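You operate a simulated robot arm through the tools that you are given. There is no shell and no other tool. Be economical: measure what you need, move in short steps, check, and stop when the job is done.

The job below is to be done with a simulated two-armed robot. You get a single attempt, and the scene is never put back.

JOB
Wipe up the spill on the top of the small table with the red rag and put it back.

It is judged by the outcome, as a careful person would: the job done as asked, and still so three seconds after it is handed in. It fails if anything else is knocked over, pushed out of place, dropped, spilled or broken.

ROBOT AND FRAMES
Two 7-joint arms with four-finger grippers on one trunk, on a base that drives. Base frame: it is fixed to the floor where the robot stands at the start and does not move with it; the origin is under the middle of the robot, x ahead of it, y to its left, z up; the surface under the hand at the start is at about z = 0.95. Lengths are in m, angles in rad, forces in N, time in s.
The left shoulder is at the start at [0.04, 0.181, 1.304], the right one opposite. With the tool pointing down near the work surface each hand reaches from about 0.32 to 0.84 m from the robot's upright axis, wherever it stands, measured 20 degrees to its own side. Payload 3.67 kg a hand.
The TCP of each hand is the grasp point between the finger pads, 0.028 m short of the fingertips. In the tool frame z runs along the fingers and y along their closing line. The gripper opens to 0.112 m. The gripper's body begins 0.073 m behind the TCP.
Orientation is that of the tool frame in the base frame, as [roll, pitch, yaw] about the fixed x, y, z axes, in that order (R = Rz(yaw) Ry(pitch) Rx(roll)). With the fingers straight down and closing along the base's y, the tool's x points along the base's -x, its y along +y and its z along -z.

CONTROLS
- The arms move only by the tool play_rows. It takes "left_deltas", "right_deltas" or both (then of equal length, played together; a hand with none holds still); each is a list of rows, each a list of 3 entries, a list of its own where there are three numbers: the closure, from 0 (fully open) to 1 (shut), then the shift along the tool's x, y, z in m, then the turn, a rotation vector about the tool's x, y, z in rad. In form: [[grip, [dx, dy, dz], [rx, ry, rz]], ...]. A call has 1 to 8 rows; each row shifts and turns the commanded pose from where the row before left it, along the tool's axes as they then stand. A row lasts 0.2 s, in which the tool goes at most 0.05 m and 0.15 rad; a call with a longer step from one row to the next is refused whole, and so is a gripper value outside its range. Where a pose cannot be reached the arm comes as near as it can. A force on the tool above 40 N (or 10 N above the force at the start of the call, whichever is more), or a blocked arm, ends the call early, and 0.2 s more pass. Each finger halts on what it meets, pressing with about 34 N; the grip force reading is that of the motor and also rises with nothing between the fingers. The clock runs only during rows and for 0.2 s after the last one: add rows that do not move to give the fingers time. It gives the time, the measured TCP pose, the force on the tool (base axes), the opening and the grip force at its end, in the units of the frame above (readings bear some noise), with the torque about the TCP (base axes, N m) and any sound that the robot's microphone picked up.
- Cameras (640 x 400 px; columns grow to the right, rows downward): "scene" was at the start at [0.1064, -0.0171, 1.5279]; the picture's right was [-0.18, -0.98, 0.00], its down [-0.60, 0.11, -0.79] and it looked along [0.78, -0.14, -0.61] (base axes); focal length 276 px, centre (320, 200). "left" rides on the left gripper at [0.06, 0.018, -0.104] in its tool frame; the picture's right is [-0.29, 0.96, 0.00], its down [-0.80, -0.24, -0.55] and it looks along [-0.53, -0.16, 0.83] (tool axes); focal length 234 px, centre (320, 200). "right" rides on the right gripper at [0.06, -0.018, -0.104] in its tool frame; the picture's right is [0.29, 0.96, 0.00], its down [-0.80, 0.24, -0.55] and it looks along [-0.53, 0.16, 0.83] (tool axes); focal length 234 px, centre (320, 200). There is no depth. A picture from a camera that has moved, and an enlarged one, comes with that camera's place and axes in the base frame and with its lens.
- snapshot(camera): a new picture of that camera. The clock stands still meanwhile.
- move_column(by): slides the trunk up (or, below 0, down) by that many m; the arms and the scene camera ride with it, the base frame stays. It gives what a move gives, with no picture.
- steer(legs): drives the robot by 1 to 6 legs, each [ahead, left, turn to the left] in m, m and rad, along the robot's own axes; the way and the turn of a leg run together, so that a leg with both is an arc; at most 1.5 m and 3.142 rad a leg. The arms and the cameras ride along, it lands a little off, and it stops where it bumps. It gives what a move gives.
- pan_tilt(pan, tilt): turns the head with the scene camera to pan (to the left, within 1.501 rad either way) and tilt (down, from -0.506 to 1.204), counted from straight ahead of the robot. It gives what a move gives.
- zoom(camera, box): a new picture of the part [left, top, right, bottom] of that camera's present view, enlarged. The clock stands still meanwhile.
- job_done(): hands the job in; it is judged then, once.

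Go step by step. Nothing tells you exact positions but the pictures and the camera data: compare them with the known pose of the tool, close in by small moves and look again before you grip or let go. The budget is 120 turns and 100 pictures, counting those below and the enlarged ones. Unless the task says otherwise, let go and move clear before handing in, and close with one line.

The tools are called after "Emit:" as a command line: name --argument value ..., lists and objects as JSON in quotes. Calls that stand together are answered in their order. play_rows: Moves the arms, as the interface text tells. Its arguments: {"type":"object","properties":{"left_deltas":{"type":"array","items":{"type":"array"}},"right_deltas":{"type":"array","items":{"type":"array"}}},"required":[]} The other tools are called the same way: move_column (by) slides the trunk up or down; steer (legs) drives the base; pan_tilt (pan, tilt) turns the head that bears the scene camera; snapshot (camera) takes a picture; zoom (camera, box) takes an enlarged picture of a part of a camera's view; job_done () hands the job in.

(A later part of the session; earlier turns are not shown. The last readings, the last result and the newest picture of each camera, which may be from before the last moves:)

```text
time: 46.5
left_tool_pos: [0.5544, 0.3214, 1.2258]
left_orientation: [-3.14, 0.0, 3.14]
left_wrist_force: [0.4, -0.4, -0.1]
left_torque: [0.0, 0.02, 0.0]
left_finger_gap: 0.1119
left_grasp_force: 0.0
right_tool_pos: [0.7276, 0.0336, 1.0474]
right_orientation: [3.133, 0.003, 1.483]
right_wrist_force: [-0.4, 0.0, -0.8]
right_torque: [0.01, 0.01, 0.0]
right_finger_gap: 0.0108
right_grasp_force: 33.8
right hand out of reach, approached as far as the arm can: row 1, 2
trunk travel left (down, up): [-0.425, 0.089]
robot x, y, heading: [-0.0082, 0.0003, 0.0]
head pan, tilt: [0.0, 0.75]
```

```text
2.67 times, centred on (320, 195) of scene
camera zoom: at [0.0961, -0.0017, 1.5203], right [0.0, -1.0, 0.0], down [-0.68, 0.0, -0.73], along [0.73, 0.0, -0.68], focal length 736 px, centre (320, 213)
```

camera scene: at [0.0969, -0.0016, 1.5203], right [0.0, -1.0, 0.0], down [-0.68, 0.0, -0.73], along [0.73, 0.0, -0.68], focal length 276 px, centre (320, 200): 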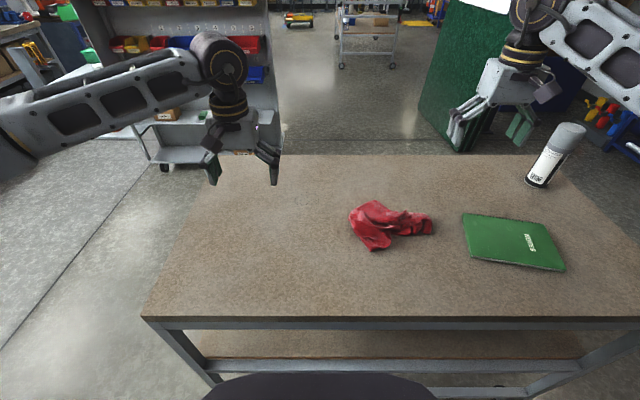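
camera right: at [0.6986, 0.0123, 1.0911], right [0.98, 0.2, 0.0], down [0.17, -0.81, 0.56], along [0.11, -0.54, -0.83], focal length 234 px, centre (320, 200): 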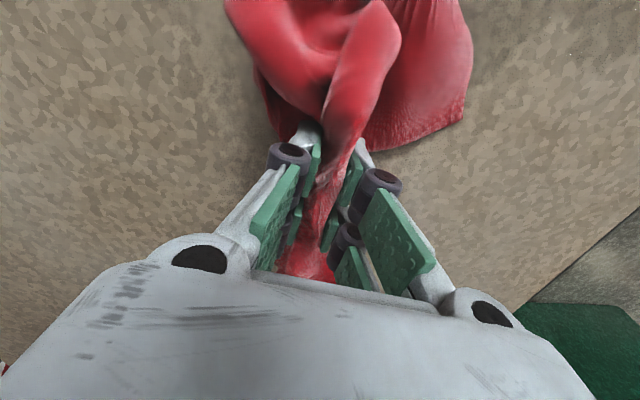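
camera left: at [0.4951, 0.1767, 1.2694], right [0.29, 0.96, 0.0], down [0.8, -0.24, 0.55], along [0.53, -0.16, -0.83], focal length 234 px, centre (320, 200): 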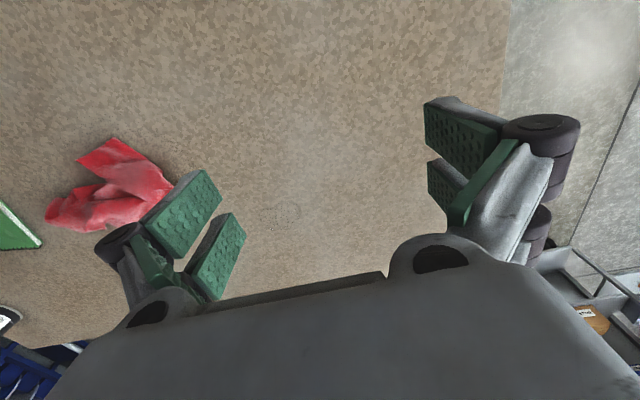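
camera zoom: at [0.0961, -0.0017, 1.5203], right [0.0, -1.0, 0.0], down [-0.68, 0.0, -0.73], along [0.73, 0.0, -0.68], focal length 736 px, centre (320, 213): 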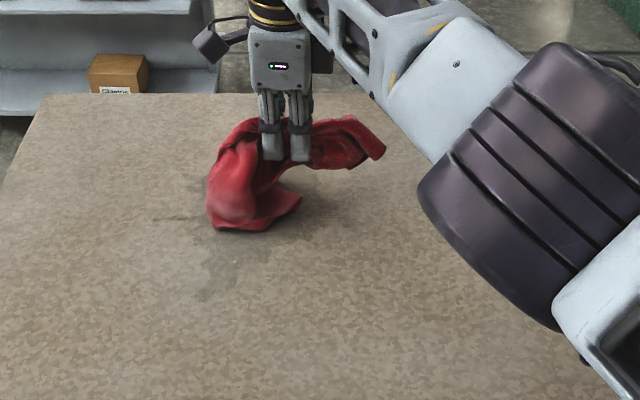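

Emit:
play_rows --right_deltas '[[1, [-0.03, -0.01, -0.01], [0, 0, 0]], [1, [-0.03, -0.01, -0.01], [0, 0, 0]], [1, [-0.03, -0.01, -0.01], [0, 0, 0]], [1, [-0.03, -0.01, 0], [0, 0, 0]], [1, [-0.03, -0.01, 0], [0, 0, 0]], [1, [-0.03, 0, 0], [0, 0, 0]], [1, [0, 0, 0], [0, 0, 0]], [1, [0, 0, 0], [0, 0, 0]]]'

Emit:
snapshot --camera "scene"

Emit:
zoom --camera "scene" --box '[200, 150, 360, 250]'

```text
time: 48.3
left_tool_pos: [0.5535, 0.323, 1.225]
left_orientation: [3.141, 0.0, -3.141]
left_wrist_force: [0.2, 0.2, 0.4]
left_torque: [-0.02, 0.0, 0.0]
left_finger_gap: 0.1121
left_grasp_force: 0.0
right_tool_pos: [0.7558, -0.0465, 1.0692]
right_orientation: [3.134, 0.005, 1.481]
right_wrist_force: [0.4, -0.2, -0.5]
right_torque: [-0.02, 0.0, 0.01]
right_finger_gap: 0.011
right_grasp_force: 33.6
right hand out of reach, approached as far as the arm can: row 1, 2, 3, 4, 5, 6
trunk travel left (down, up): [-0.425, 0.089]
robot x, y, heading: [-0.0079, -0.0018, -0.001]
head pan, tilt: [0.0, 0.75]
```

```text
66 pictures are left
camera scene: at [0.0962, -0.0014, 1.5203], right [0.0, -1.0, 0.0], down [-0.68, 0.0, -0.73], along [0.73, 0.0, -0.68], focal length 276 px, centre (320, 200)
```

scene: 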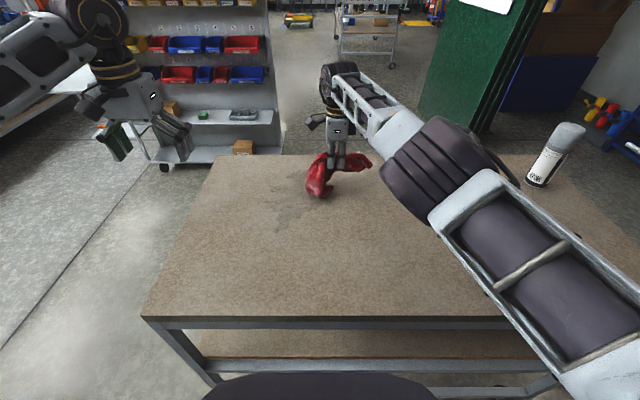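

```text
4.00 times, centred on (280, 200) of scene
camera zoom: at [0.0962, -0.0014, 1.5203], right [0.0, -1.0, 0.0], down [-0.68, 0.0, -0.73], along [0.73, 0.0, -0.68], focal length 1104 px, centre (480, 200)
```

zoom: 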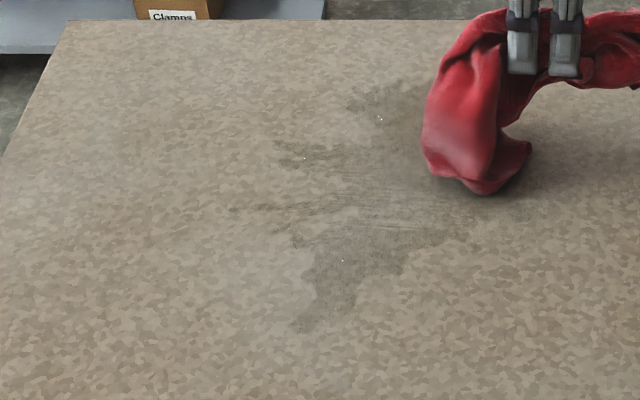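

The smear is wider now (about x 0.58–0.85, y -0.02–0.2), so I need broad wiping with a better arm posture. I first unwind the wrist and lift to free the right arm, after which I'll shift the base left.

Emit:
play_rows --right_deltas '[[1, [0, 0, -0.03], [0, 0, -0.14]], [1, [0, 0, -0.03], [0, 0, -0.14]], [1, [0, 0, -0.02], [0, 0, -0.14]], [1, [0, 0, 0], [0, 0, -0.14]], [1, [0, 0, 0], [0, 0, -0.14]], [1, [0, 0, 0], [0, 0, 0]], [1, [0, 0, 0], [0, 0, 0]]]'

```text
time: 49.9
left_tool_pos: [0.5543, 0.3209, 1.225]
left_orientation: [3.14, -0.001, -3.141]
left_wrist_force: [1.2, 0.0, 0.1]
left_torque: [-0.01, -0.02, -0.01]
left_finger_gap: 0.1119
left_grasp_force: 0.0
right_tool_pos: [0.754, -0.0483, 1.1495]
right_orientation: [3.135, 0.009, 2.183]
right_wrist_force: [-0.7, 0.5, -0.8]
right_torque: [0.02, 0.02, 0.02]
right_finger_gap: 0.0099
right_grasp_force: 33.9
trunk travel left (down, up): [-0.425, 0.089]
robot x, y, heading: [-0.0101, -0.0021, -0.001]
head pan, tilt: [0.0, 0.75]
```

Emit:
play_rows --right_deltas '[[1, [-0.0109, -0.0343, 0], [0, 0, 0]], [1, [-0.0109, -0.0343, 0], [0, 0, 0]], [1, [-0.0109, -0.0343, 0], [0, 0, 0]], [1, [-0.0109, -0.0343, 0], [0, 0, 0]], [1, [-0.0109, -0.0343, 0], [0, 0, 0]], [1, [-0.0109, -0.0343, 0], [0, 0, 0]], [1, [-0.0109, -0.0343, 0], [0, 0, 0]], [1, [0, 0, 0], [0, 0, 0]]]'

Emit:
snapshot --camera "scene"

```text
time: 51.7
left_tool_pos: [0.5544, 0.3215, 1.2233]
left_orientation: [3.141, 0.0, 3.141]
left_wrist_force: [-0.1, 0.3, -0.5]
left_torque: [0.02, 0.03, 0.0]
left_finger_gap: 0.1118
left_grasp_force: 0.0
right_tool_pos: [0.6044, -0.2474, 1.1481]
right_orientation: [3.136, 0.009, 2.183]
right_wrist_force: [0.2, -0.3, -0.8]
right_torque: [0.03, -0.02, 0.02]
right_finger_gap: 0.0099
right_grasp_force: 33.9
trunk travel left (down, up): [-0.425, 0.089]
robot x, y, heading: [-0.0105, -0.0003, -0.003]
head pan, tilt: [0.0, 0.75]
```

```text
64 pictures are left
camera scene: at [0.0968, -0.0012, 1.5203], right [0.0, -1.0, 0.0], down [-0.68, 0.0, -0.73], along [0.73, 0.0, -0.68], focal length 276 px, centre (320, 200)
```

scene: 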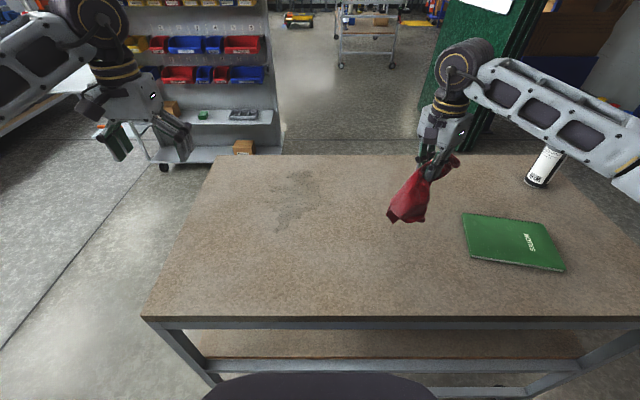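

The arm is back in its normal posture and the wet area shows clearly. I strafe left 0.3 m so that area lies in the right hand's comfortable zone.

Emit:
steer --legs '[[0, 0.3, 0]]'

Emit:
zoom --camera "scene" --box '[260, 120, 500, 270]'

Emit:
snapshot --camera "right"

```text
time: 53.8
left_tool_pos: [0.5533, 0.6169, 1.2255]
left_orientation: [3.14, -0.001, 3.14]
left_wrist_force: [0.4, -0.1, -0.5]
left_torque: [0.03, -0.01, 0.0]
left_finger_gap: 0.1121
left_grasp_force: 0.0
right_tool_pos: [0.6039, 0.0466, 1.146]
right_orientation: [3.136, 0.007, 2.182]
right_wrist_force: [0.8, -0.1, -0.1]
right_torque: [0.01, 0.01, 0.01]
right_finger_gap: 0.0099
right_grasp_force: 34.1
trunk travel left (down, up): [-0.425, 0.089]
robot x, y, heading: [-0.006, 0.2979, -0.009]
head pan, tilt: [0.0, 0.75]
```

```text
2.67 times, centred on (380, 195) of scene
camera zoom: at [0.0963, 0.2938, 1.5203], right [0.0, -1.0, 0.0], down [-0.68, 0.0, -0.73], along [0.73, 0.0, -0.68], focal length 736 px, centre (160, 213)
```

zoom: 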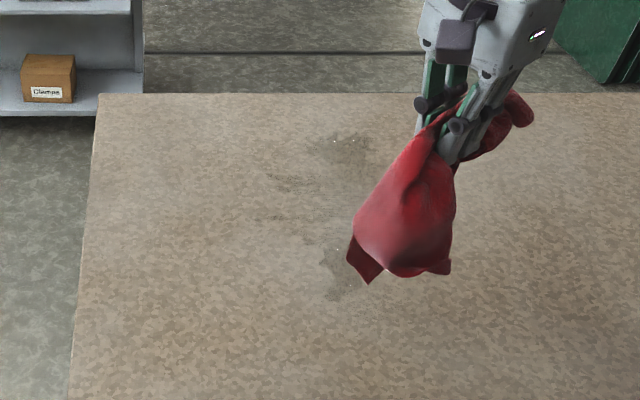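

```text
62 pictures are left
camera right: at [0.5538, 0.086, 1.2495], right [0.62, 0.79, 0.0], down [0.65, -0.51, 0.56], along [0.44, -0.35, -0.83], focal length 234 px, centre (320, 200)
```

right: 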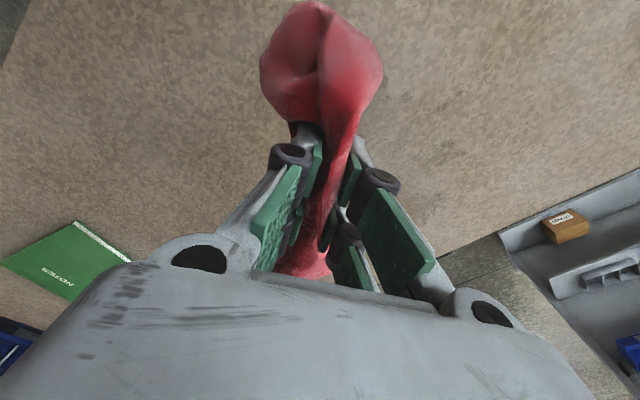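

Wet patches lie around (0.83,0.06), (0.77,0.14) and (0.63,0.10). I lower the rag and wipe in parallel strokes across the hand's closing direction so the rag's lobe sweeps broadside.

Emit:
play_rows --right_deltas '[[1, [0, -0.02, 0.035], [0, 0, 0]], [1, [0, -0.02, 0.035], [0, 0, 0]], [1, [0, 0, 0.035], [0, 0, 0]], [1, [0, 0, 0.035], [0, 0, 0]], [1, [0, 0, 0.018], [0, 0, 0]], [1, [0, 0, 0], [0, 0, 0]]]'

Emit:
play_rows --right_deltas '[[1, [0, 0.035, 0], [0, 0, 0]], [1, [0, 0.035, 0], [0, 0, 0]], [1, [0, 0.035, 0], [0, 0, 0]], [1, [0, 0.035, 0], [0, 0, 0]], [1, [0, 0.035, 0], [0, 0, 0]], [1, [0, 0.035, 0], [0, 0, 0]], [1, [0, 0, 0], [0, 0, 0]]]'

Emit:
zoom --camera "scene" --box '[260, 120, 500, 270]'

```text
time: 55.2
left_tool_pos: [0.5539, 0.6165, 1.2255]
left_orientation: [3.141, 0.002, 3.14]
left_wrist_force: [0.1, -0.2, -0.1]
left_torque: [-0.05, 0.05, -0.01]
left_finger_gap: 0.112
left_grasp_force: 0.1
right_tool_pos: [0.5734, 0.025, 0.9869]
right_orientation: [3.135, 0.01, 2.182]
right_wrist_force: [0.4, -0.4, 0.0]
right_torque: [0.04, 0.03, 0.04]
right_finger_gap: 0.0097
right_grasp_force: 33.2
trunk travel left (down, up): [-0.425, 0.089]
robot x, y, heading: [-0.0099, 0.2933, -0.005]
head pan, tilt: [0.0, 0.75]
```

```text
time: 56.8
left_tool_pos: [0.5547, 0.6167, 1.2257]
left_orientation: [3.14, -0.001, 3.14]
left_wrist_force: [-0.3, 0.3, 0.8]
left_torque: [0.02, 0.01, 0.02]
left_finger_gap: 0.1121
left_grasp_force: 0.1
right_tool_pos: [0.7427, 0.1444, 0.9891]
right_orientation: [3.136, 0.008, 2.181]
right_wrist_force: [-1.3, -0.5, -0.9]
right_torque: [0.02, 0.0, 0.01]
right_finger_gap: 0.0098
right_grasp_force: 34.2
trunk travel left (down, up): [-0.425, 0.089]
robot x, y, heading: [-0.006, 0.2954, 0.0]
head pan, tilt: [0.0, 0.75]
```

```text
2.67 times, centred on (380, 195) of scene
camera zoom: at [0.0959, 0.2942, 1.5204], right [0.0, -1.0, 0.0], down [-0.68, 0.0, -0.73], along [0.73, 0.0, -0.68], focal length 736 px, centre (160, 213)
```

zoom: 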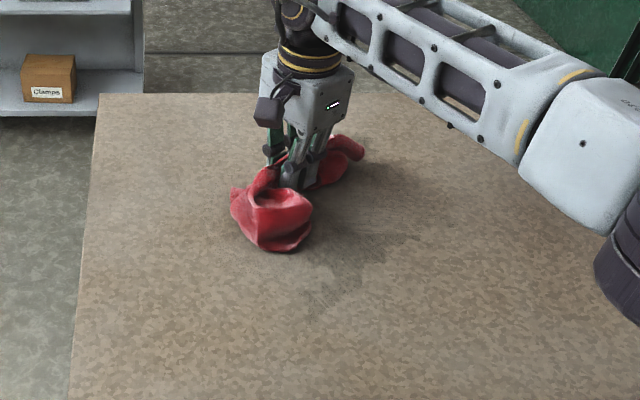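

The lower patch is fading. I continue with return strokes, slightly lower and shifted.

Emit:
play_rows --right_deltas '[[1, [0, -0.035, 0.003], [0, 0, 0]], [1, [0, -0.035, 0], [0, 0, 0]], [1, [0, -0.035, 0], [0, 0, 0]], [1, [0, -0.035, 0], [0, 0, 0]], [1, [0, -0.035, 0], [0, 0, 0]], [1, [0, -0.035, 0], [0, 0, 0]], [1, [-0.04, 0, 0], [0, 0, 0]], [1, [0, 0, 0], [0, 0, 0]]]'

Emit:
play_rows --right_deltas '[[1, [0, 0.035, 0], [0, 0, 0]], [1, [0, 0.035, 0], [0, 0, 0]], [1, [0, 0.035, 0], [0, 0, 0]], [1, [0, 0.035, 0], [0, 0, 0]], [1, [0, 0.035, 0], [0, 0, 0]], [1, [0, 0.035, 0], [0, 0, 0]], [1, [0, 0, 0], [0, 0, 0]]]'

Emit:
zoom --camera "scene" --box '[260, 120, 500, 270]'

```text
time: 58.6
left_tool_pos: [0.5541, 0.6165, 1.2251]
left_orientation: [3.141, 0.001, 3.14]
left_wrist_force: [-1.3, 0.4, 0.0]
left_torque: [0.0, 0.04, 0.03]
left_finger_gap: 0.1118
left_grasp_force: 0.1
right_tool_pos: [0.5939, -0.009, 0.9869]
right_orientation: [3.137, 0.01, 2.183]
right_wrist_force: [-0.2, -0.1, -0.1]
right_torque: [0.01, -0.02, 0.02]
right_finger_gap: 0.0094
right_grasp_force: 33.6
trunk travel left (down, up): [-0.425, 0.089]
robot x, y, heading: [-0.0066, 0.2974, 0.001]
head pan, tilt: [0.0, 0.75]
```

```text
time: 60.2
left_tool_pos: [0.5537, 0.617, 1.2252]
left_orientation: [3.141, 0.0, 3.14]
left_wrist_force: [0.2, 0.0, 0.4]
left_torque: [0.04, 0.01, -0.03]
left_finger_gap: 0.1121
left_grasp_force: 0.0
right_tool_pos: [0.7665, 0.1108, 0.9862]
right_orientation: [3.136, 0.007, 2.182]
right_wrist_force: [0.0, -0.4, 0.4]
right_torque: [0.07, 0.02, 0.01]
right_finger_gap: 0.0092
right_grasp_force: 33.9
trunk travel left (down, up): [-0.425, 0.089]
robot x, y, heading: [-0.005, 0.2947, -0.002]
head pan, tilt: [0.0, 0.75]
```

```text
2.67 times, centred on (380, 195) of scene
camera zoom: at [0.0961, 0.2938, 1.5204], right [0.0, -1.0, 0.0], down [-0.68, 0.0, -0.73], along [0.73, 0.0, -0.68], focal length 736 px, centre (160, 213)
```

zoom: 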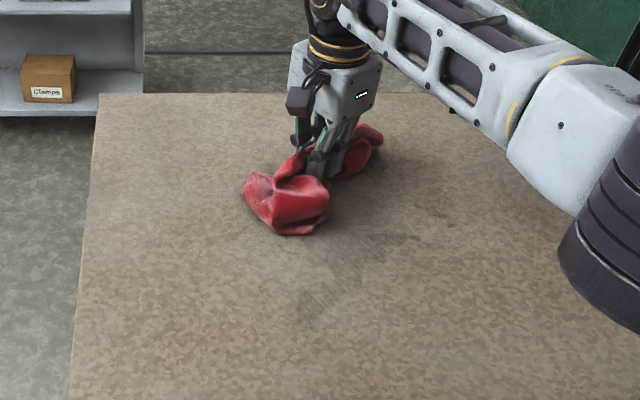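

A faint streak remains at about (0.61, 0.10). I keep stroking, next line further out, then go back over the streak with more pressure.

Emit:
play_rows --right_deltas '[[1, [-0.04, 0, 0.003], [0, 0, 0]], [1, [0, -0.035, 0], [0, 0, 0]], [1, [0, -0.035, 0], [0, 0, 0]], [1, [0, -0.035, 0], [0, 0, 0]], [1, [0, -0.035, 0], [0, 0, 0]], [1, [0, -0.035, 0], [0, 0, 0]], [1, [0.05, 0, 0], [0, 0, 0]], [1, [0.04, 0, 0], [0, 0, 0]]]'

Emit:
play_rows --right_deltas '[[1, [0.03, 0, 0.001], [0, 0, 0]], [1, [0, 0.03, 0], [0, 0, 0]], [1, [0, 0.03, 0], [0, 0, 0]], [1, [0, -0.04, 0], [0, 0, 0]], [1, [0, -0.04, 0], [0, 0, 0]], [1, [0, -0.03, 0], [0, 0, 0]], [1, [0, 0.04, 0], [0, 0, 0]], [1, [0, 0.04, 0], [0, 0, 0]]]'

Emit:
zoom --camera "scene" --box '[260, 120, 500, 270]'

```text
time: 62.0
left_tool_pos: [0.5541, 0.6185, 1.2251]
left_orientation: [3.141, -0.001, 3.139]
left_wrist_force: [0.0, -1.2, -1.2]
left_torque: [-0.02, -0.03, 0.02]
left_finger_gap: 0.1118
left_grasp_force: 0.1
right_tool_pos: [0.5838, 0.0505, 0.9846]
right_orientation: [3.137, 0.009, 2.18]
right_wrist_force: [-0.7, 0.2, -0.2]
right_torque: [0.02, -0.01, 0.02]
right_finger_gap: 0.0091
right_grasp_force: 33.9
right hand out of reach, approached as far as the arm can: row 1
trunk travel left (down, up): [-0.425, 0.089]
robot x, y, heading: [-0.01, 0.2953, -0.004]
head pan, tilt: [0.0, 0.75]
```

```text
time: 63.8
left_tool_pos: [0.5565, 0.6171, 1.2244]
left_orientation: [-3.14, -0.001, 3.139]
left_wrist_force: [0.1, -0.2, 0.0]
left_torque: [-0.01, 0.03, -0.01]
left_finger_gap: 0.1117
left_grasp_force: 0.0
right_tool_pos: [0.5922, 0.0916, 0.981]
right_orientation: [3.139, 0.01, 2.18]
right_wrist_force: [0.8, 0.0, 1.5]
right_torque: [0.03, 0.03, 0.0]
right_finger_gap: 0.0092
right_grasp_force: 34.0
trunk travel left (down, up): [-0.425, 0.089]
robot x, y, heading: [-0.0087, 0.296, -0.007]
head pan, tilt: [0.0, 0.75]
```

```text
2.67 times, centred on (380, 195) of scene
camera zoom: at [0.0978, 0.2967, 1.5202], right [0.0, -1.0, 0.0], down [-0.68, 0.0, -0.73], along [0.73, 0.0, -0.68], focal length 736 px, centre (160, 213)
```

zoom: 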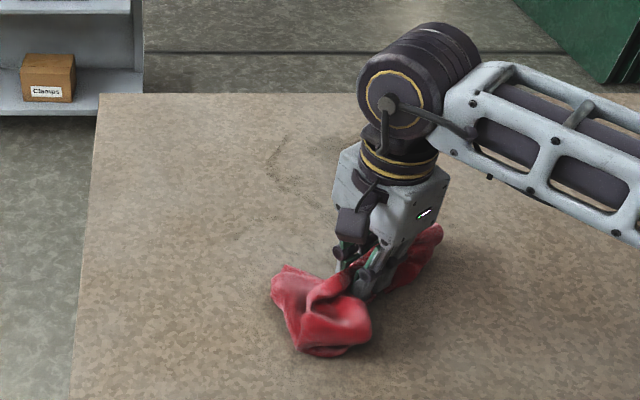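

I lift the rag and step aside to inspect the table.

Emit:
play_rows --right_deltas '[[1, [0, 0, -0.04], [0, 0, 0]], [1, [0, 0, -0.04], [0, 0, 0]], [1, [0, 0, -0.04], [0, 0, 0]], [1, [-0.04, -0.02, 0], [0, 0, 0]], [1, [-0.04, -0.02, 0], [0, 0, 0]], [1, [-0.04, -0.02, 0], [0, 0, 0]], [1, [-0.03, -0.02, 0], [0, 0, 0]], [1, [0, 0, 0], [0, 0, 0]]]'

Emit:
zoom --camera "scene" --box '[260, 130, 460, 255]'

```text
time: 65.6
left_tool_pos: [0.5555, 0.6173, 1.2246]
left_orientation: [3.141, 0.0, 3.14]
left_wrist_force: [1.7, 0.1, -0.1]
left_torque: [-0.02, -0.01, -0.03]
left_finger_gap: 0.1118
left_grasp_force: 0.0
right_tool_pos: [0.6112, -0.0757, 1.1007]
right_orientation: [3.137, 0.009, 2.182]
right_wrist_force: [0.1, 0.6, -0.2]
right_torque: [-0.04, -0.01, 0.01]
right_finger_gap: 0.0088
right_grasp_force: 33.8
trunk travel left (down, up): [-0.425, 0.089]
robot x, y, heading: [-0.0068, 0.2944, -0.004]
head pan, tilt: [0.0, 0.75]
```

```text
3.20 times, centred on (360, 192) of scene
camera zoom: at [0.0965, 0.296, 1.5203], right [0.0, -1.0, 0.0], down [-0.68, 0.0, -0.73], along [0.73, 0.0, -0.68], focal length 883 px, centre (192, 224)
```

zoom: 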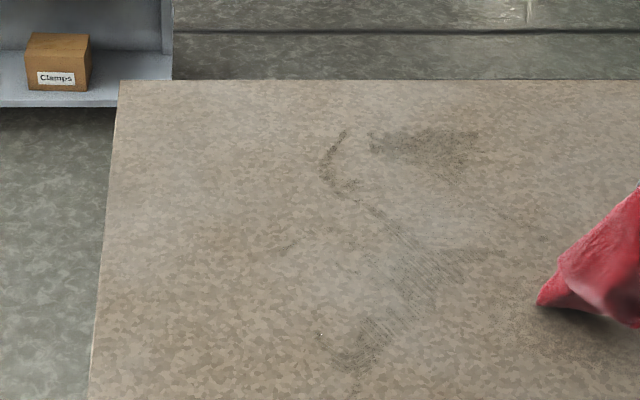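

Residue remains: a streak near (0.57–0.69, 0.09–0.15) and far patches near (0.83, 0.05) and (0.80, 0.15). Before reaching the far ones, I check clearance between my base and the table to see if I can drive closer.

Emit:
pan_tilt --pan 0.0 --tilt 1.2

Emit:
snapshot --camera "scene"

Emit:
pan_tilt --pan 0.0 --tilt 0.75

```text
time: 66.5
left_tool_pos: [0.5536, 0.6167, 1.2254]
left_orientation: [3.14, -0.002, 3.14]
left_wrist_force: [0.1, 0.5, -1.2]
left_torque: [0.02, 0.03, -0.02]
left_finger_gap: 0.1122
left_grasp_force: 0.1
right_tool_pos: [0.6118, -0.0762, 1.1022]
right_orientation: [3.136, 0.009, 2.182]
right_wrist_force: [-0.1, -0.1, -0.1]
right_torque: [0.0, -0.01, 0.04]
right_finger_gap: 0.0092
right_grasp_force: 34.2
trunk travel left (down, up): [-0.425, 0.089]
robot x, y, heading: [-0.008, 0.2981, 0.002]
head pan, tilt: [0.0, 1.201]
```

```text
57 pictures are left
camera scene: at [0.0694, 0.2949, 1.4887], right [0.0, -1.0, 0.0], down [-0.93, 0.0, -0.36], along [0.36, 0.0, -0.93], focal length 276 px, centre (320, 200)
```

scene: 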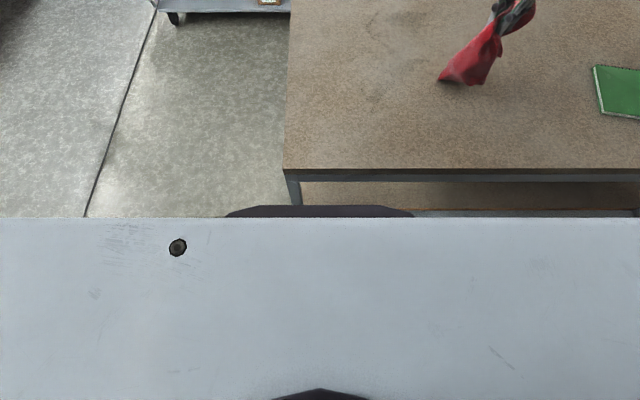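

```text
time: 67.4
left_tool_pos: [0.5534, 0.6182, 1.2247]
left_orientation: [3.141, 0.0, 3.139]
left_wrist_force: [0.4, 0.3, -0.1]
left_torque: [0.03, 0.0, 0.0]
left_finger_gap: 0.1121
left_grasp_force: 0.0
right_tool_pos: [0.6105, -0.0749, 1.1011]
right_orientation: [3.136, 0.009, 2.182]
right_wrist_force: [0.0, -0.5, 0.1]
right_torque: [0.03, -0.02, 0.0]
right_finger_gap: 0.0093
right_grasp_force: 34.1
trunk travel left (down, up): [-0.425, 0.089]
robot x, y, heading: [-0.0107, 0.3002, 0.001]
head pan, tilt: [0.0, 0.75]
```

Clearance to the table is unclear, so I won't drive closer. I scrub the near streak directly first.

Emit:
play_rows --right_deltas '[[1, [0.034, 0.0137, 0.01], [0, 0, 0]], [1, [0.034, 0.0137, 0.01], [0, 0, 0]], [1, [0.034, 0.0137, 0.01], [0, 0, 0]], [1, [0.034, 0.0137, 0.01], [0, 0, 0]], [1, [0.034, 0.0137, 0.01], [0, 0, 0]], [1, [0.034, 0.0137, 0.02], [0, 0, 0]], [1, [0, 0, 0.03], [0, 0, 0]], [1, [0, 0, 0.02], [0, 0, 0]]]'

Emit:
play_rows --right_deltas '[[1, [-0.032, 0.02, 0], [0, 0, 0]], [1, [-0.032, 0.02, 0], [0, 0, 0]], [1, [-0.032, 0.02, 0], [0, 0, 0]], [1, [-0.032, 0.02, 0], [0, 0, 0]], [1, [0.032, -0.01, 0], [0, 0, 0]], [1, [0.032, -0.02, 0], [0, 0, 0]], [1, [0.032, -0.02, 0], [0, 0, 0]], [1, [0.032, -0.02, 0], [0, 0, 0]]]'

Emit:
play_rows --right_deltas '[[1, [-0.032, 0.01, 0], [0, 0, 0]], [1, [-0.032, 0.02, 0], [0, 0, 0]], [1, [-0.032, 0.02, 0], [0, 0, 0]], [1, [-0.032, 0.02, 0], [0, 0, 0]], [1, [0.032, -0.03, 0], [0, 0, 0]], [1, [0.032, -0.02, 0], [0, 0, 0]], [1, [0.032, -0.02, 0], [0, 0, 0]], [1, [0.032, -0.02, 0], [0, 0, 0]]]'

Emit:
zoom --camera "scene" --box '[260, 130, 460, 255]'

```text
time: 69.2
left_tool_pos: [0.5533, 0.6173, 1.2256]
left_orientation: [3.141, 0.0, 3.14]
left_wrist_force: [0.5, -0.3, -0.7]
left_torque: [0.0, 0.0, -0.01]
left_finger_gap: 0.1119
left_grasp_force: 0.1
right_tool_pos: [0.5629, 0.1385, 0.9829]
right_orientation: [3.136, 0.009, 2.181]
right_wrist_force: [-0.6, -1.3, 5.1]
right_torque: [0.07, 0.06, 0.02]
right_finger_gap: 0.0091
right_grasp_force: 33.9
trunk travel left (down, up): [-0.425, 0.089]
robot x, y, heading: [-0.0069, 0.2967, 0.003]
head pan, tilt: [0.0, 0.75]
```

```text
time: 71.0
left_tool_pos: [0.5524, 0.6177, 1.2257]
left_orientation: [-3.141, 0.002, 3.14]
left_wrist_force: [-0.6, 0.3, 0.9]
left_torque: [0.0, -0.01, 0.01]
left_finger_gap: 0.1121
left_grasp_force: 0.1
right_tool_pos: [0.5728, 0.1446, 0.9829]
right_orientation: [3.136, 0.011, 2.181]
right_wrist_force: [1.6, 0.5, 5.2]
right_torque: [0.12, -0.01, -0.04]
right_finger_gap: 0.0092
right_grasp_force: 33.9
trunk travel left (down, up): [-0.425, 0.089]
robot x, y, heading: [-0.0134, 0.2933, -0.003]
head pan, tilt: [0.0, 0.75]
```

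```text
time: 72.8
left_tool_pos: [0.5522, 0.6187, 1.2263]
left_orientation: [3.141, 0.001, 3.14]
left_wrist_force: [-0.4, 0.5, 0.6]
left_torque: [-0.02, -0.03, 0.01]
left_finger_gap: 0.112
left_grasp_force: 0.0
right_tool_pos: [0.554, 0.1322, 0.9827]
right_orientation: [3.136, 0.008, 2.179]
right_wrist_force: [-0.2, 0.7, 2.3]
right_torque: [0.07, -0.05, -0.02]
right_finger_gap: 0.009
right_grasp_force: 33.8
trunk travel left (down, up): [-0.425, 0.089]
robot x, y, heading: [-0.009, 0.2981, -0.002]
head pan, tilt: [0.0, 0.75]
```

```text
3.20 times, centred on (360, 192) of scene
camera zoom: at [0.0944, 0.2951, 1.5205], right [0.0, -1.0, 0.0], down [-0.68, 0.0, -0.73], along [0.73, 0.0, -0.68], focal length 883 px, centre (192, 224)
```

zoom: 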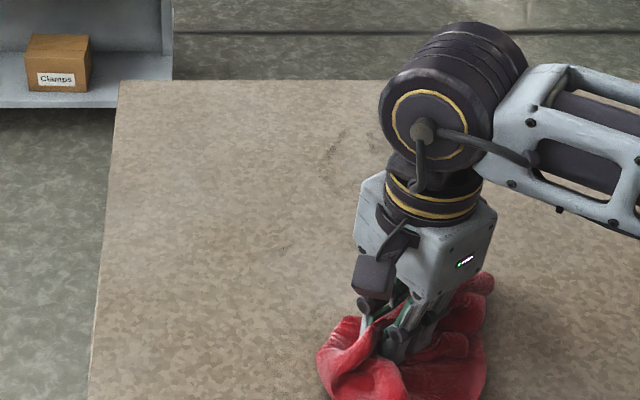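

The near streak seems gone. Now I lift, move toward the far patches and tilt the hand outward to gain reach.

Emit:
play_rows --right_deltas '[[1, [0, 0, -0.045], [0, 0, 0]], [1, [-0.034, 0.0167, 0], [0, 0, 0]], [1, [-0.034, 0.0167, 0], [0, 0, 0]], [1, [-0.034, 0.0167, 0], [0, 0, 0]], [1, [-0.034, 0.0167, 0], [0, 0, 0]], [1, [-0.034, 0.0167, 0], [0, 0, 0]], [1, [0, 0, 0], [-0.119, -0.083, 0]], [1, [0, 0, 0], [-0.119, -0.083, 0]]]'

Emit:
play_rows --right_deltas '[[1, [0, 0, 0], [-0.119, -0.083, 0]], [1, [0, 0, 0], [0, 0, 0]], [1, [0, 0, 0], [0, 0, 0]]]'

Emit:
zoom --camera "scene" --box '[260, 130, 460, 255]'

```text
time: 74.6
left_tool_pos: [0.5533, 0.6157, 1.2268]
left_orientation: [-3.141, 0.001, 3.14]
left_wrist_force: [-0.9, 0.4, 0.3]
left_torque: [0.0, 0.01, -0.02]
left_finger_gap: 0.1121
left_grasp_force: 0.0
right_tool_pos: [0.7203, 0.0403, 1.0282]
right_orientation: [2.893, 0.172, 2.163]
right_wrist_force: [0.0, 0.2, -0.5]
right_torque: [0.0, 0.04, 0.0]
right_finger_gap: 0.0049
right_grasp_force: 33.9
trunk travel left (down, up): [-0.425, 0.089]
robot x, y, heading: [-0.009, 0.2967, -0.001]
head pan, tilt: [0.0, 0.75]
```

```text
time: 75.4
left_tool_pos: [0.5558, 0.6171, 1.2233]
left_orientation: [-3.141, 0.001, 3.14]
left_wrist_force: [-0.4, -0.6, 0.1]
left_torque: [-0.02, -0.01, 0.03]
left_finger_gap: 0.1119
left_grasp_force: 0.0
right_tool_pos: [0.7209, 0.0422, 1.027]
right_orientation: [2.773, 0.252, 2.133]
right_wrist_force: [-0.3, -0.2, -0.2]
right_torque: [0.02, 0.03, 0.0]
right_finger_gap: 0.0052
right_grasp_force: 33.7
trunk travel left (down, up): [-0.425, 0.089]
robot x, y, heading: [-0.0049, 0.299, -0.004]
head pan, tilt: [0.0, 0.75]
```

```text
3.20 times, centred on (360, 192) of scene
camera zoom: at [0.0972, 0.2959, 1.5203], right [0.0, -1.0, 0.0], down [-0.68, 0.0, -0.73], along [0.73, 0.0, -0.68], focal length 883 px, centre (192, 224)
```

zoom: 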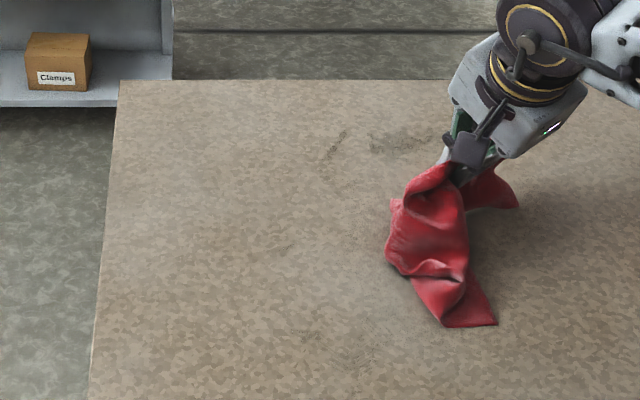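

Far patches remain at about (0.83, 0.06) and (0.80, 0.15), with small traces nearby. I reach over with the tilted hand and lower.

Emit:
play_rows --right_deltas '[[1, [0, 0.03, 0.0113], [0, 0, 0]], [1, [0, 0.029, 0.0113], [0, 0, 0]], [1, [0, 0.029, 0.0113], [0, 0, 0]], [1, [0.005, -0.007, 0.018], [0, 0, 0]], [1, [0.005, -0.007, 0.018], [0, 0, 0]], [1, [0, 0, 0], [0, 0, 0]]]'

Emit:
zoom --camera "scene" --box '[260, 130, 460, 255]'

```text
time: 76.8
left_tool_pos: [0.5543, 0.6179, 1.2263]
left_orientation: [3.141, 0.002, 3.141]
left_wrist_force: [-0.1, 0.1, -0.6]
left_torque: [0.01, -0.02, -0.02]
left_finger_gap: 0.1122
left_grasp_force: 0.0
right_tool_pos: [0.8004, 0.0931, 0.9908]
right_orientation: [2.772, 0.254, 2.135]
right_wrist_force: [0.0, 0.9, 0.9]
right_torque: [-0.03, 0.04, 0.0]
right_finger_gap: 0.0052
right_grasp_force: 34.2
trunk travel left (down, up): [-0.425, 0.089]
robot x, y, heading: [-0.011, 0.2941, -0.007]
head pan, tilt: [0.0, 0.75]
```

```text
3.20 times, centred on (360, 192) of scene
camera zoom: at [0.0961, 0.2957, 1.5204], right [0.0, -1.0, 0.0], down [-0.68, 0.0, -0.73], along [0.73, 0.0, -0.68], focal length 883 px, centre (192, 224)
```

zoom: 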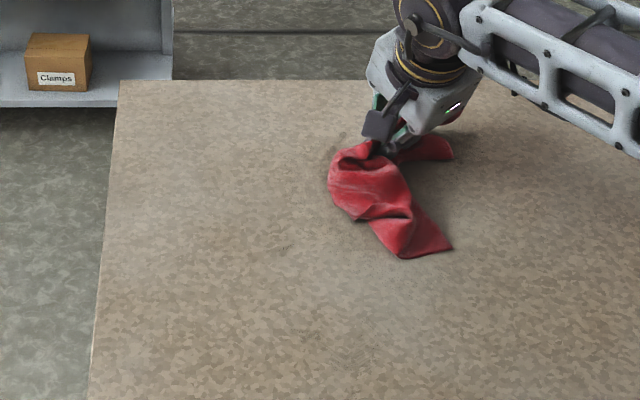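

Emit:
play_rows --right_deltas '[[1, [-0.0145, 0.022, 0.0165], [0, 0, 0]], [1, [-0.0145, 0.022, 0.0145], [0, 0, 0]], [1, [-0.034, -0.021, 0], [0, 0, 0]], [1, [-0.034, -0.021, 0], [0, 0, 0]], [1, [0.0145, -0.023, -0.0128], [0, 0, 0]], [1, [0.034, 0.021, 0], [0, 0, 0]], [1, [0.034, 0.021, 0], [0, 0, 0]], [1, [0.034, 0.021, 0], [0, 0, 0]]]'

Emit:
zoom --camera "scene" --box '[260, 130, 460, 255]'

```text
time: 78.6
left_tool_pos: [0.5516, 0.6182, 1.2259]
left_orientation: [3.14, 0.001, 3.138]
left_wrist_force: [0.5, 0.1, 0.4]
left_torque: [-0.01, -0.01, 0.03]
left_finger_gap: 0.112
left_grasp_force: 0.0
right_tool_pos: [0.8285, 0.1304, 0.9847]
right_orientation: [2.766, 0.256, 2.13]
right_wrist_force: [-2.8, -3.9, 22.9]
right_torque: [0.15, 0.35, 0.08]
right_finger_gap: 0.0052
right_grasp_force: 34.4
trunk travel left (down, up): [-0.425, 0.089]
robot x, y, heading: [-0.0078, 0.3005, -0.002]
head pan, tilt: [0.0, 0.75]
```

```text
3.20 times, centred on (360, 192) of scene
camera zoom: at [0.0925, 0.2959, 1.5208], right [0.0, -1.0, 0.0], down [-0.68, 0.0, -0.73], along [0.73, 0.0, -0.68], focal length 883 px, centre (192, 224)
```

zoom: 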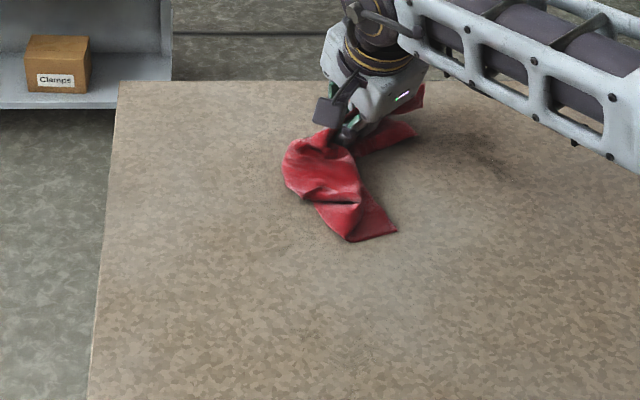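

Good contact. More strokes back across, with slightly less pressure.

Emit:
play_rows --right_deltas '[[1, [0.0145, -0.023, -0.0148], [0, 0, 0]], [1, [-0.034, -0.021, 0], [0, 0, 0]], [1, [-0.034, -0.021, 0], [0, 0, 0]], [1, [-0.034, -0.021, 0], [0, 0, 0]], [1, [-0.034, -0.021, 0], [0, 0, 0]], [1, [-0.0145, 0.023, 0.0128], [0, 0, 0]], [1, [-0.0145, 0.023, 0.0128], [0, 0, 0]], [1, [0.034, 0.021, 0], [0, 0, 0]]]'

Emit:
play_rows --right_deltas '[[1, [0.034, 0.021, 0], [0, 0, 0]], [1, [0.034, 0.021, 0], [0, 0, 0]], [1, [0.0145, -0.023, -0.0128], [0, 0, 0]], [1, [0.0145, -0.023, -0.0128], [0, 0, 0]], [1, [-0.034, -0.021, 0], [0, 0, 0]], [1, [-0.034, -0.021, 0], [0, 0, 0]], [1, [-0.034, -0.021, 0], [0, 0, 0]], [1, [0.03, -0.03, -0.025], [0, 0, 0]]]'

Emit:
zoom --camera "scene" --box '[260, 130, 460, 255]'

```text
time: 80.4
left_tool_pos: [0.5541, 0.6148, 1.2255]
left_orientation: [-3.141, 0.0, 3.14]
left_wrist_force: [-1.1, -0.6, -0.4]
left_torque: [0.01, -0.03, 0.02]
left_finger_gap: 0.1118
left_grasp_force: 0.1
right_tool_pos: [0.863, 0.0133, 0.9882]
right_orientation: [2.772, 0.25, 2.131]
right_wrist_force: [-0.9, -1.2, 0.1]
right_torque: [0.1, -0.01, 0.07]
right_finger_gap: 0.0052
right_grasp_force: 34.0
trunk travel left (down, up): [-0.425, 0.089]
robot x, y, heading: [-0.0124, 0.2952, -0.002]
head pan, tilt: [0.0, 0.75]
```

```text
time: 82.2
left_tool_pos: [0.5514, 0.6163, 1.2268]
left_orientation: [3.141, 0.002, 3.139]
left_wrist_force: [-0.3, -0.8, 0.8]
left_torque: [0.01, -0.06, 0.04]
left_finger_gap: 0.112
left_grasp_force: 0.0
right_tool_pos: [0.7579, -0.0211, 0.9916]
right_orientation: [2.769, 0.254, 2.133]
right_wrist_force: [0.3, -0.3, -0.7]
right_torque: [-0.05, -0.02, -0.01]
right_finger_gap: 0.0051
right_grasp_force: 33.8
trunk travel left (down, up): [-0.425, 0.089]
robot x, y, heading: [-0.0065, 0.2967, 0.004]
head pan, tilt: [0.0, 0.75]
```

```text
3.20 times, centred on (360, 192) of scene
camera zoom: at [0.0937, 0.2943, 1.5206], right [0.0, -1.0, 0.0], down [-0.68, 0.0, -0.73], along [0.73, 0.0, -0.68], focal length 883 px, centre (192, 224)
```

zoom: 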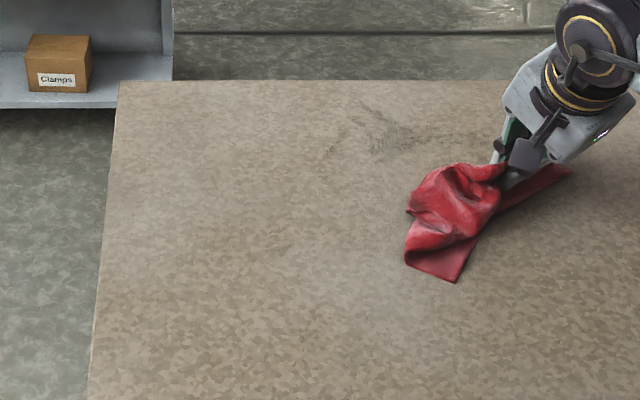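

A faint patch remains at x 0.80–0.87, y 0–0.14. I scrub it again with firmer contact.

Emit:
play_rows --right_deltas '[[1, [-0.014, 0.027, 0.016], [0, 0, 0]], [1, [-0.014, 0.027, 0.016], [0, 0, 0]], [1, [-0.014, 0.027, 0.016], [0, 0, 0]], [1, [0.03, 0.019, 0], [0, 0, 0]], [1, [0.03, 0.019, 0], [0, 0, 0]], [1, [0.03, 0.019, 0], [0, 0, 0]], [1, [0.03, 0.019, 0], [0, 0, 0]], [1, [0.01, -0.015, -0.0085], [0, 0, 0]]]'

Emit:
play_rows --right_deltas '[[1, [-0.03, -0.019, 0], [0, 0, 0]], [1, [-0.03, -0.019, 0], [0, 0, 0]], [1, [-0.03, -0.019, 0], [0, 0, 0]], [1, [-0.03, -0.019, 0], [0, 0, 0]], [1, [0.01, -0.015, -0.0085], [0, 0, 0]], [1, [0.03, 0.019, 0], [0, 0, 0]], [1, [0.03, 0.019, 0], [0, 0, 0]], [1, [0.03, 0.019, 0], [0, 0, 0]]]'

Emit:
play_rows --right_deltas '[[1, [0.03, 0.019, 0], [0, 0, 0]], [1, [0.01, -0.015, -0.0085], [0, 0, 0]], [1, [-0.03, -0.019, 0], [0, 0, 0]], [1, [-0.03, -0.019, 0], [0, 0, 0]], [1, [-0.03, -0.019, 0], [0, 0, 0]], [1, [-0.03, -0.019, 0], [0, 0, 0]], [1, [-0.03, -0.019, 0], [0, 0, 0]], [1, [0, 0, 0], [0, 0, 0]]]'

Emit:
zoom --camera "scene" --box '[260, 130, 460, 255]'

```text
time: 84.0
left_tool_pos: [0.5531, 0.6161, 1.2259]
left_orientation: [3.139, 0.0, 3.139]
left_wrist_force: [0.0, 0.1, 0.6]
left_torque: [0.04, 0.01, -0.01]
left_finger_gap: 0.1118
left_grasp_force: 0.0
right_tool_pos: [0.8355, 0.1318, 0.9837]
right_orientation: [2.769, 0.253, 2.135]
right_wrist_force: [0.2, 0.3, 2.7]
right_torque: [0.07, 0.03, -0.05]
right_finger_gap: 0.0053
right_grasp_force: 34.0
trunk travel left (down, up): [-0.425, 0.089]
robot x, y, heading: [-0.0039, 0.2992, -0.003]
head pan, tilt: [0.0, 0.75]
```

```text
time: 85.8
left_tool_pos: [0.5537, 0.6182, 1.224]
left_orientation: [-3.141, 0.0, 3.141]
left_wrist_force: [0.8, 0.2, 0.7]
left_torque: [-0.01, -0.01, -0.03]
left_finger_gap: 0.1123
left_grasp_force: 0.1
right_tool_pos: [0.8181, 0.096, 0.9843]
right_orientation: [2.772, 0.253, 2.131]
right_wrist_force: [-0.4, -0.4, -0.2]
right_torque: [0.02, 0.02, -0.01]
right_finger_gap: 0.0051
right_grasp_force: 34.1
trunk travel left (down, up): [-0.425, 0.089]
robot x, y, heading: [-0.0065, 0.2938, 0.0]
head pan, tilt: [0.0, 0.75]
```

```text
time: 87.6
left_tool_pos: [0.5542, 0.6181, 1.2251]
left_orientation: [-3.142, 0.002, 3.141]
left_wrist_force: [0.5, 1.0, 0.2]
left_torque: [-0.01, -0.02, 0.03]
left_finger_gap: 0.1117
left_grasp_force: 0.0
right_tool_pos: [0.8005, -0.0457, 0.9894]
right_orientation: [2.772, 0.252, 2.135]
right_wrist_force: [0.2, -0.7, 0.0]
right_torque: [-0.02, 0.01, -0.02]
right_finger_gap: 0.0051
right_grasp_force: 34.0
trunk travel left (down, up): [-0.425, 0.089]
robot x, y, heading: [-0.0077, 0.2955, -0.005]
head pan, tilt: [0.0, 0.75]
```

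```text
3.20 times, centred on (360, 192) of scene
camera zoom: at [0.0964, 0.2958, 1.5203], right [0.0, -1.0, 0.0], down [-0.68, 0.0, -0.73], along [0.73, 0.0, -0.68], focal length 883 px, centre (192, 224)
```

zoom: 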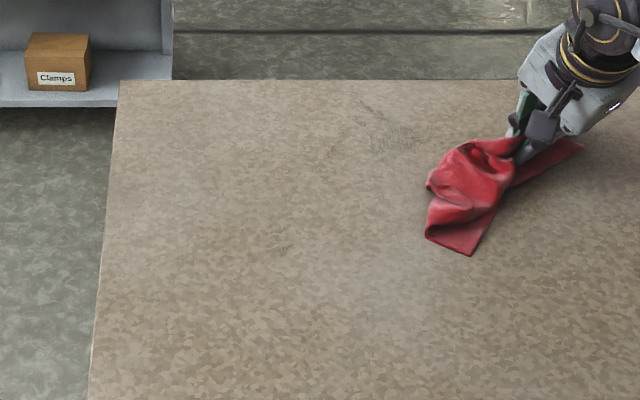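

Nearly clean; faint traces remain near (0.85, 0.08), (0.80,0.15) and a speck at (0.68, 0.21). I scrub once more at those.

Emit:
play_rows --right_deltas '[[1, [0.0065, 0.033, 0.0135], [0, 0, 0]], [1, [0.0065, 0.033, 0.015], [0, 0, 0]], [1, [0.03, 0.019, 0], [0, 0, 0]], [1, [0.03, 0.019, 0], [0, 0, 0]], [1, [0.03, 0.019, 0], [0, 0, 0]], [1, [0.03, 0.019, 0], [0, 0, 0]], [1, [0.005, -0.0075, -0.0042], [0, 0, 0]], [1, [-0.03, -0.019, 0], [0, 0, 0]]]'

Emit:
play_rows --right_deltas '[[1, [-0.03, -0.019, 0], [0, 0, 0]], [1, [-0.03, -0.019, 0], [0, 0, 0]], [1, [0.005, -0.0075, -0.0042], [0, 0, 0]], [1, [0.03, 0.019, 0], [0, 0, 0]], [1, [0.03, 0.019, 0], [0, 0, 0]], [1, [0.03, 0.019, 0], [0, 0, 0]], [1, [0.01, -0.015, -0.0085], [0, 0, 0]], [1, [-0.03, -0.019, 0], [0, 0, 0]]]'

Emit:
zoom --camera "scene" --box '[260, 130, 460, 255]'

```text
time: 89.4
left_tool_pos: [0.5505, 0.6178, 1.2269]
left_orientation: [-3.141, 0.004, -3.141]
left_wrist_force: [-0.5, 0.0, 0.0]
left_torque: [0.03, -0.04, 0.02]
left_finger_gap: 0.112
left_grasp_force: 0.1
right_tool_pos: [0.8404, 0.113, 0.9841]
right_orientation: [2.767, 0.252, 2.137]
right_wrist_force: [0.8, 6.6, 27.8]
right_torque: [0.56, 0.33, -0.1]
right_finger_gap: 0.0053
right_grasp_force: 34.4
trunk travel left (down, up): [-0.425, 0.089]
robot x, y, heading: [-0.0102, 0.2952, 0.003]
head pan, tilt: [0.0, 0.75]
```

```text
time: 91.2
left_tool_pos: [0.55, 0.6179, 1.2266]
left_orientation: [3.141, 0.002, 3.141]
left_wrist_force: [0.2, 0.0, -0.1]
left_torque: [0.05, 0.01, 0.02]
left_finger_gap: 0.1118
left_grasp_force: 0.1
right_tool_pos: [0.8107, 0.1109, 0.9841]
right_orientation: [2.766, 0.251, 2.139]
right_wrist_force: [-2.0, 5.5, 28.2]
right_torque: [0.59, 0.42, -0.04]
right_finger_gap: 0.0051
right_grasp_force: 33.8
trunk travel left (down, up): [-0.425, 0.089]
robot x, y, heading: [-0.008, 0.2963, 0.003]
head pan, tilt: [0.0, 0.75]
```

```text
3.20 times, centred on (360, 192) of scene
camera zoom: at [0.0918, 0.2958, 1.5207], right [0.0, -1.0, 0.0], down [-0.68, 0.0, -0.73], along [0.73, 0.0, -0.68], focal length 883 px, centre (192, 224)
```

zoom: 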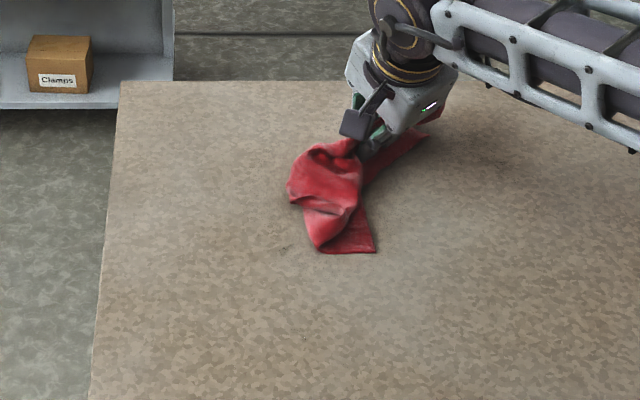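

Emit:
play_rows --right_deltas '[[1, [0.0314, -0.0114, -0.0145], [0, 0, 0]], [1, [0.0314, -0.0114, -0.013], [0, 0, 0]], [1, [0.0314, -0.0114, -0.013], [0, 0, 0]], [1, [0.0314, -0.0114, -0.013], [0, 0, 0]], [1, [0.0314, -0.0114, -0.013], [0, 0, 0]], [1, [0.025, 0.016, 0], [0, 0, 0]], [1, [-0.03, -0.019, 0], [0, 0, 0]], [1, [0, 0, 0], [0, 0, 0]]]'

Emit:
play_rows --right_deltas '[[1, [0.0113, -0.0303, -0.015], [0, 0, 0]], [1, [0.0113, -0.0303, -0.015], [0, 0, 0]], [1, [0.0113, -0.0303, -0.015], [0, 0, 0]], [1, [-0.03, -0.019, 0], [0, 0, 0]], [1, [-0.0145, 0.023, 0.0128], [0, 0, 0]], [1, [0.03, 0.019, 0], [0, 0, 0]], [1, [0, 0, 0], [0, 0, 0]]]'

Emit:
zoom --camera "scene" --box '[260, 130, 460, 255]'

```text
time: 93.0
left_tool_pos: [0.5516, 0.6172, 1.2259]
left_orientation: [-3.14, 0.002, 3.139]
left_wrist_force: [0.1, -0.4, 0.1]
left_torque: [-0.02, 0.01, 0.02]
left_finger_gap: 0.1121
left_grasp_force: 0.0
right_tool_pos: [0.658, 0.2017, 0.985]
right_orientation: [2.766, 0.256, 2.134]
right_wrist_force: [-2.7, 4.3, 29.9]
right_torque: [0.52, 0.41, -0.02]
right_finger_gap: 0.005
right_grasp_force: 33.6
trunk travel left (down, up): [-0.425, 0.089]
robot x, y, heading: [-0.009, 0.297, 0.005]
head pan, tilt: [0.0, 0.75]
```

```text
time: 94.6
left_tool_pos: [0.553, 0.6168, 1.2262]
left_orientation: [3.141, 0.002, 3.141]
left_wrist_force: [-0.5, 0.0, -1.1]
left_torque: [0.02, 0.03, -0.02]
left_finger_gap: 0.112
left_grasp_force: 0.1
right_tool_pos: [0.5872, 0.175, 0.9853]
right_orientation: [2.768, 0.252, 2.134]
right_wrist_force: [2.4, 1.0, 18.0]
right_torque: [0.22, 0.14, -0.05]
right_finger_gap: 0.0047
right_grasp_force: 34.2
trunk travel left (down, up): [-0.425, 0.089]
robot x, y, heading: [-0.0074, 0.2933, 0.003]
head pan, tilt: [0.0, 0.75]
```

```text
3.20 times, centred on (360, 192) of scene
camera zoom: at [0.0947, 0.2944, 1.5205], right [0.0, -1.0, 0.0], down [-0.68, 0.0, -0.73], along [0.73, 0.0, -0.68], focal length 883 px, centre (192, 224)
```

zoom: 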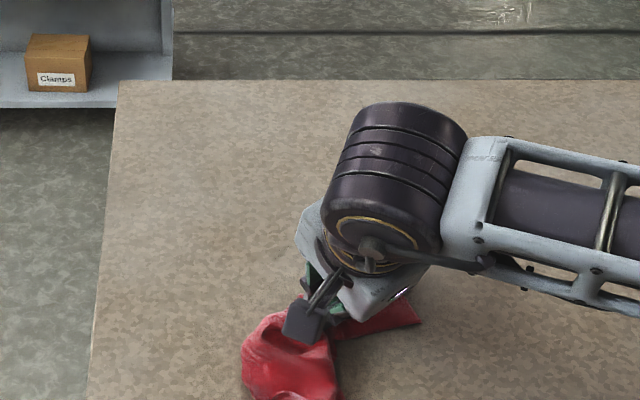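

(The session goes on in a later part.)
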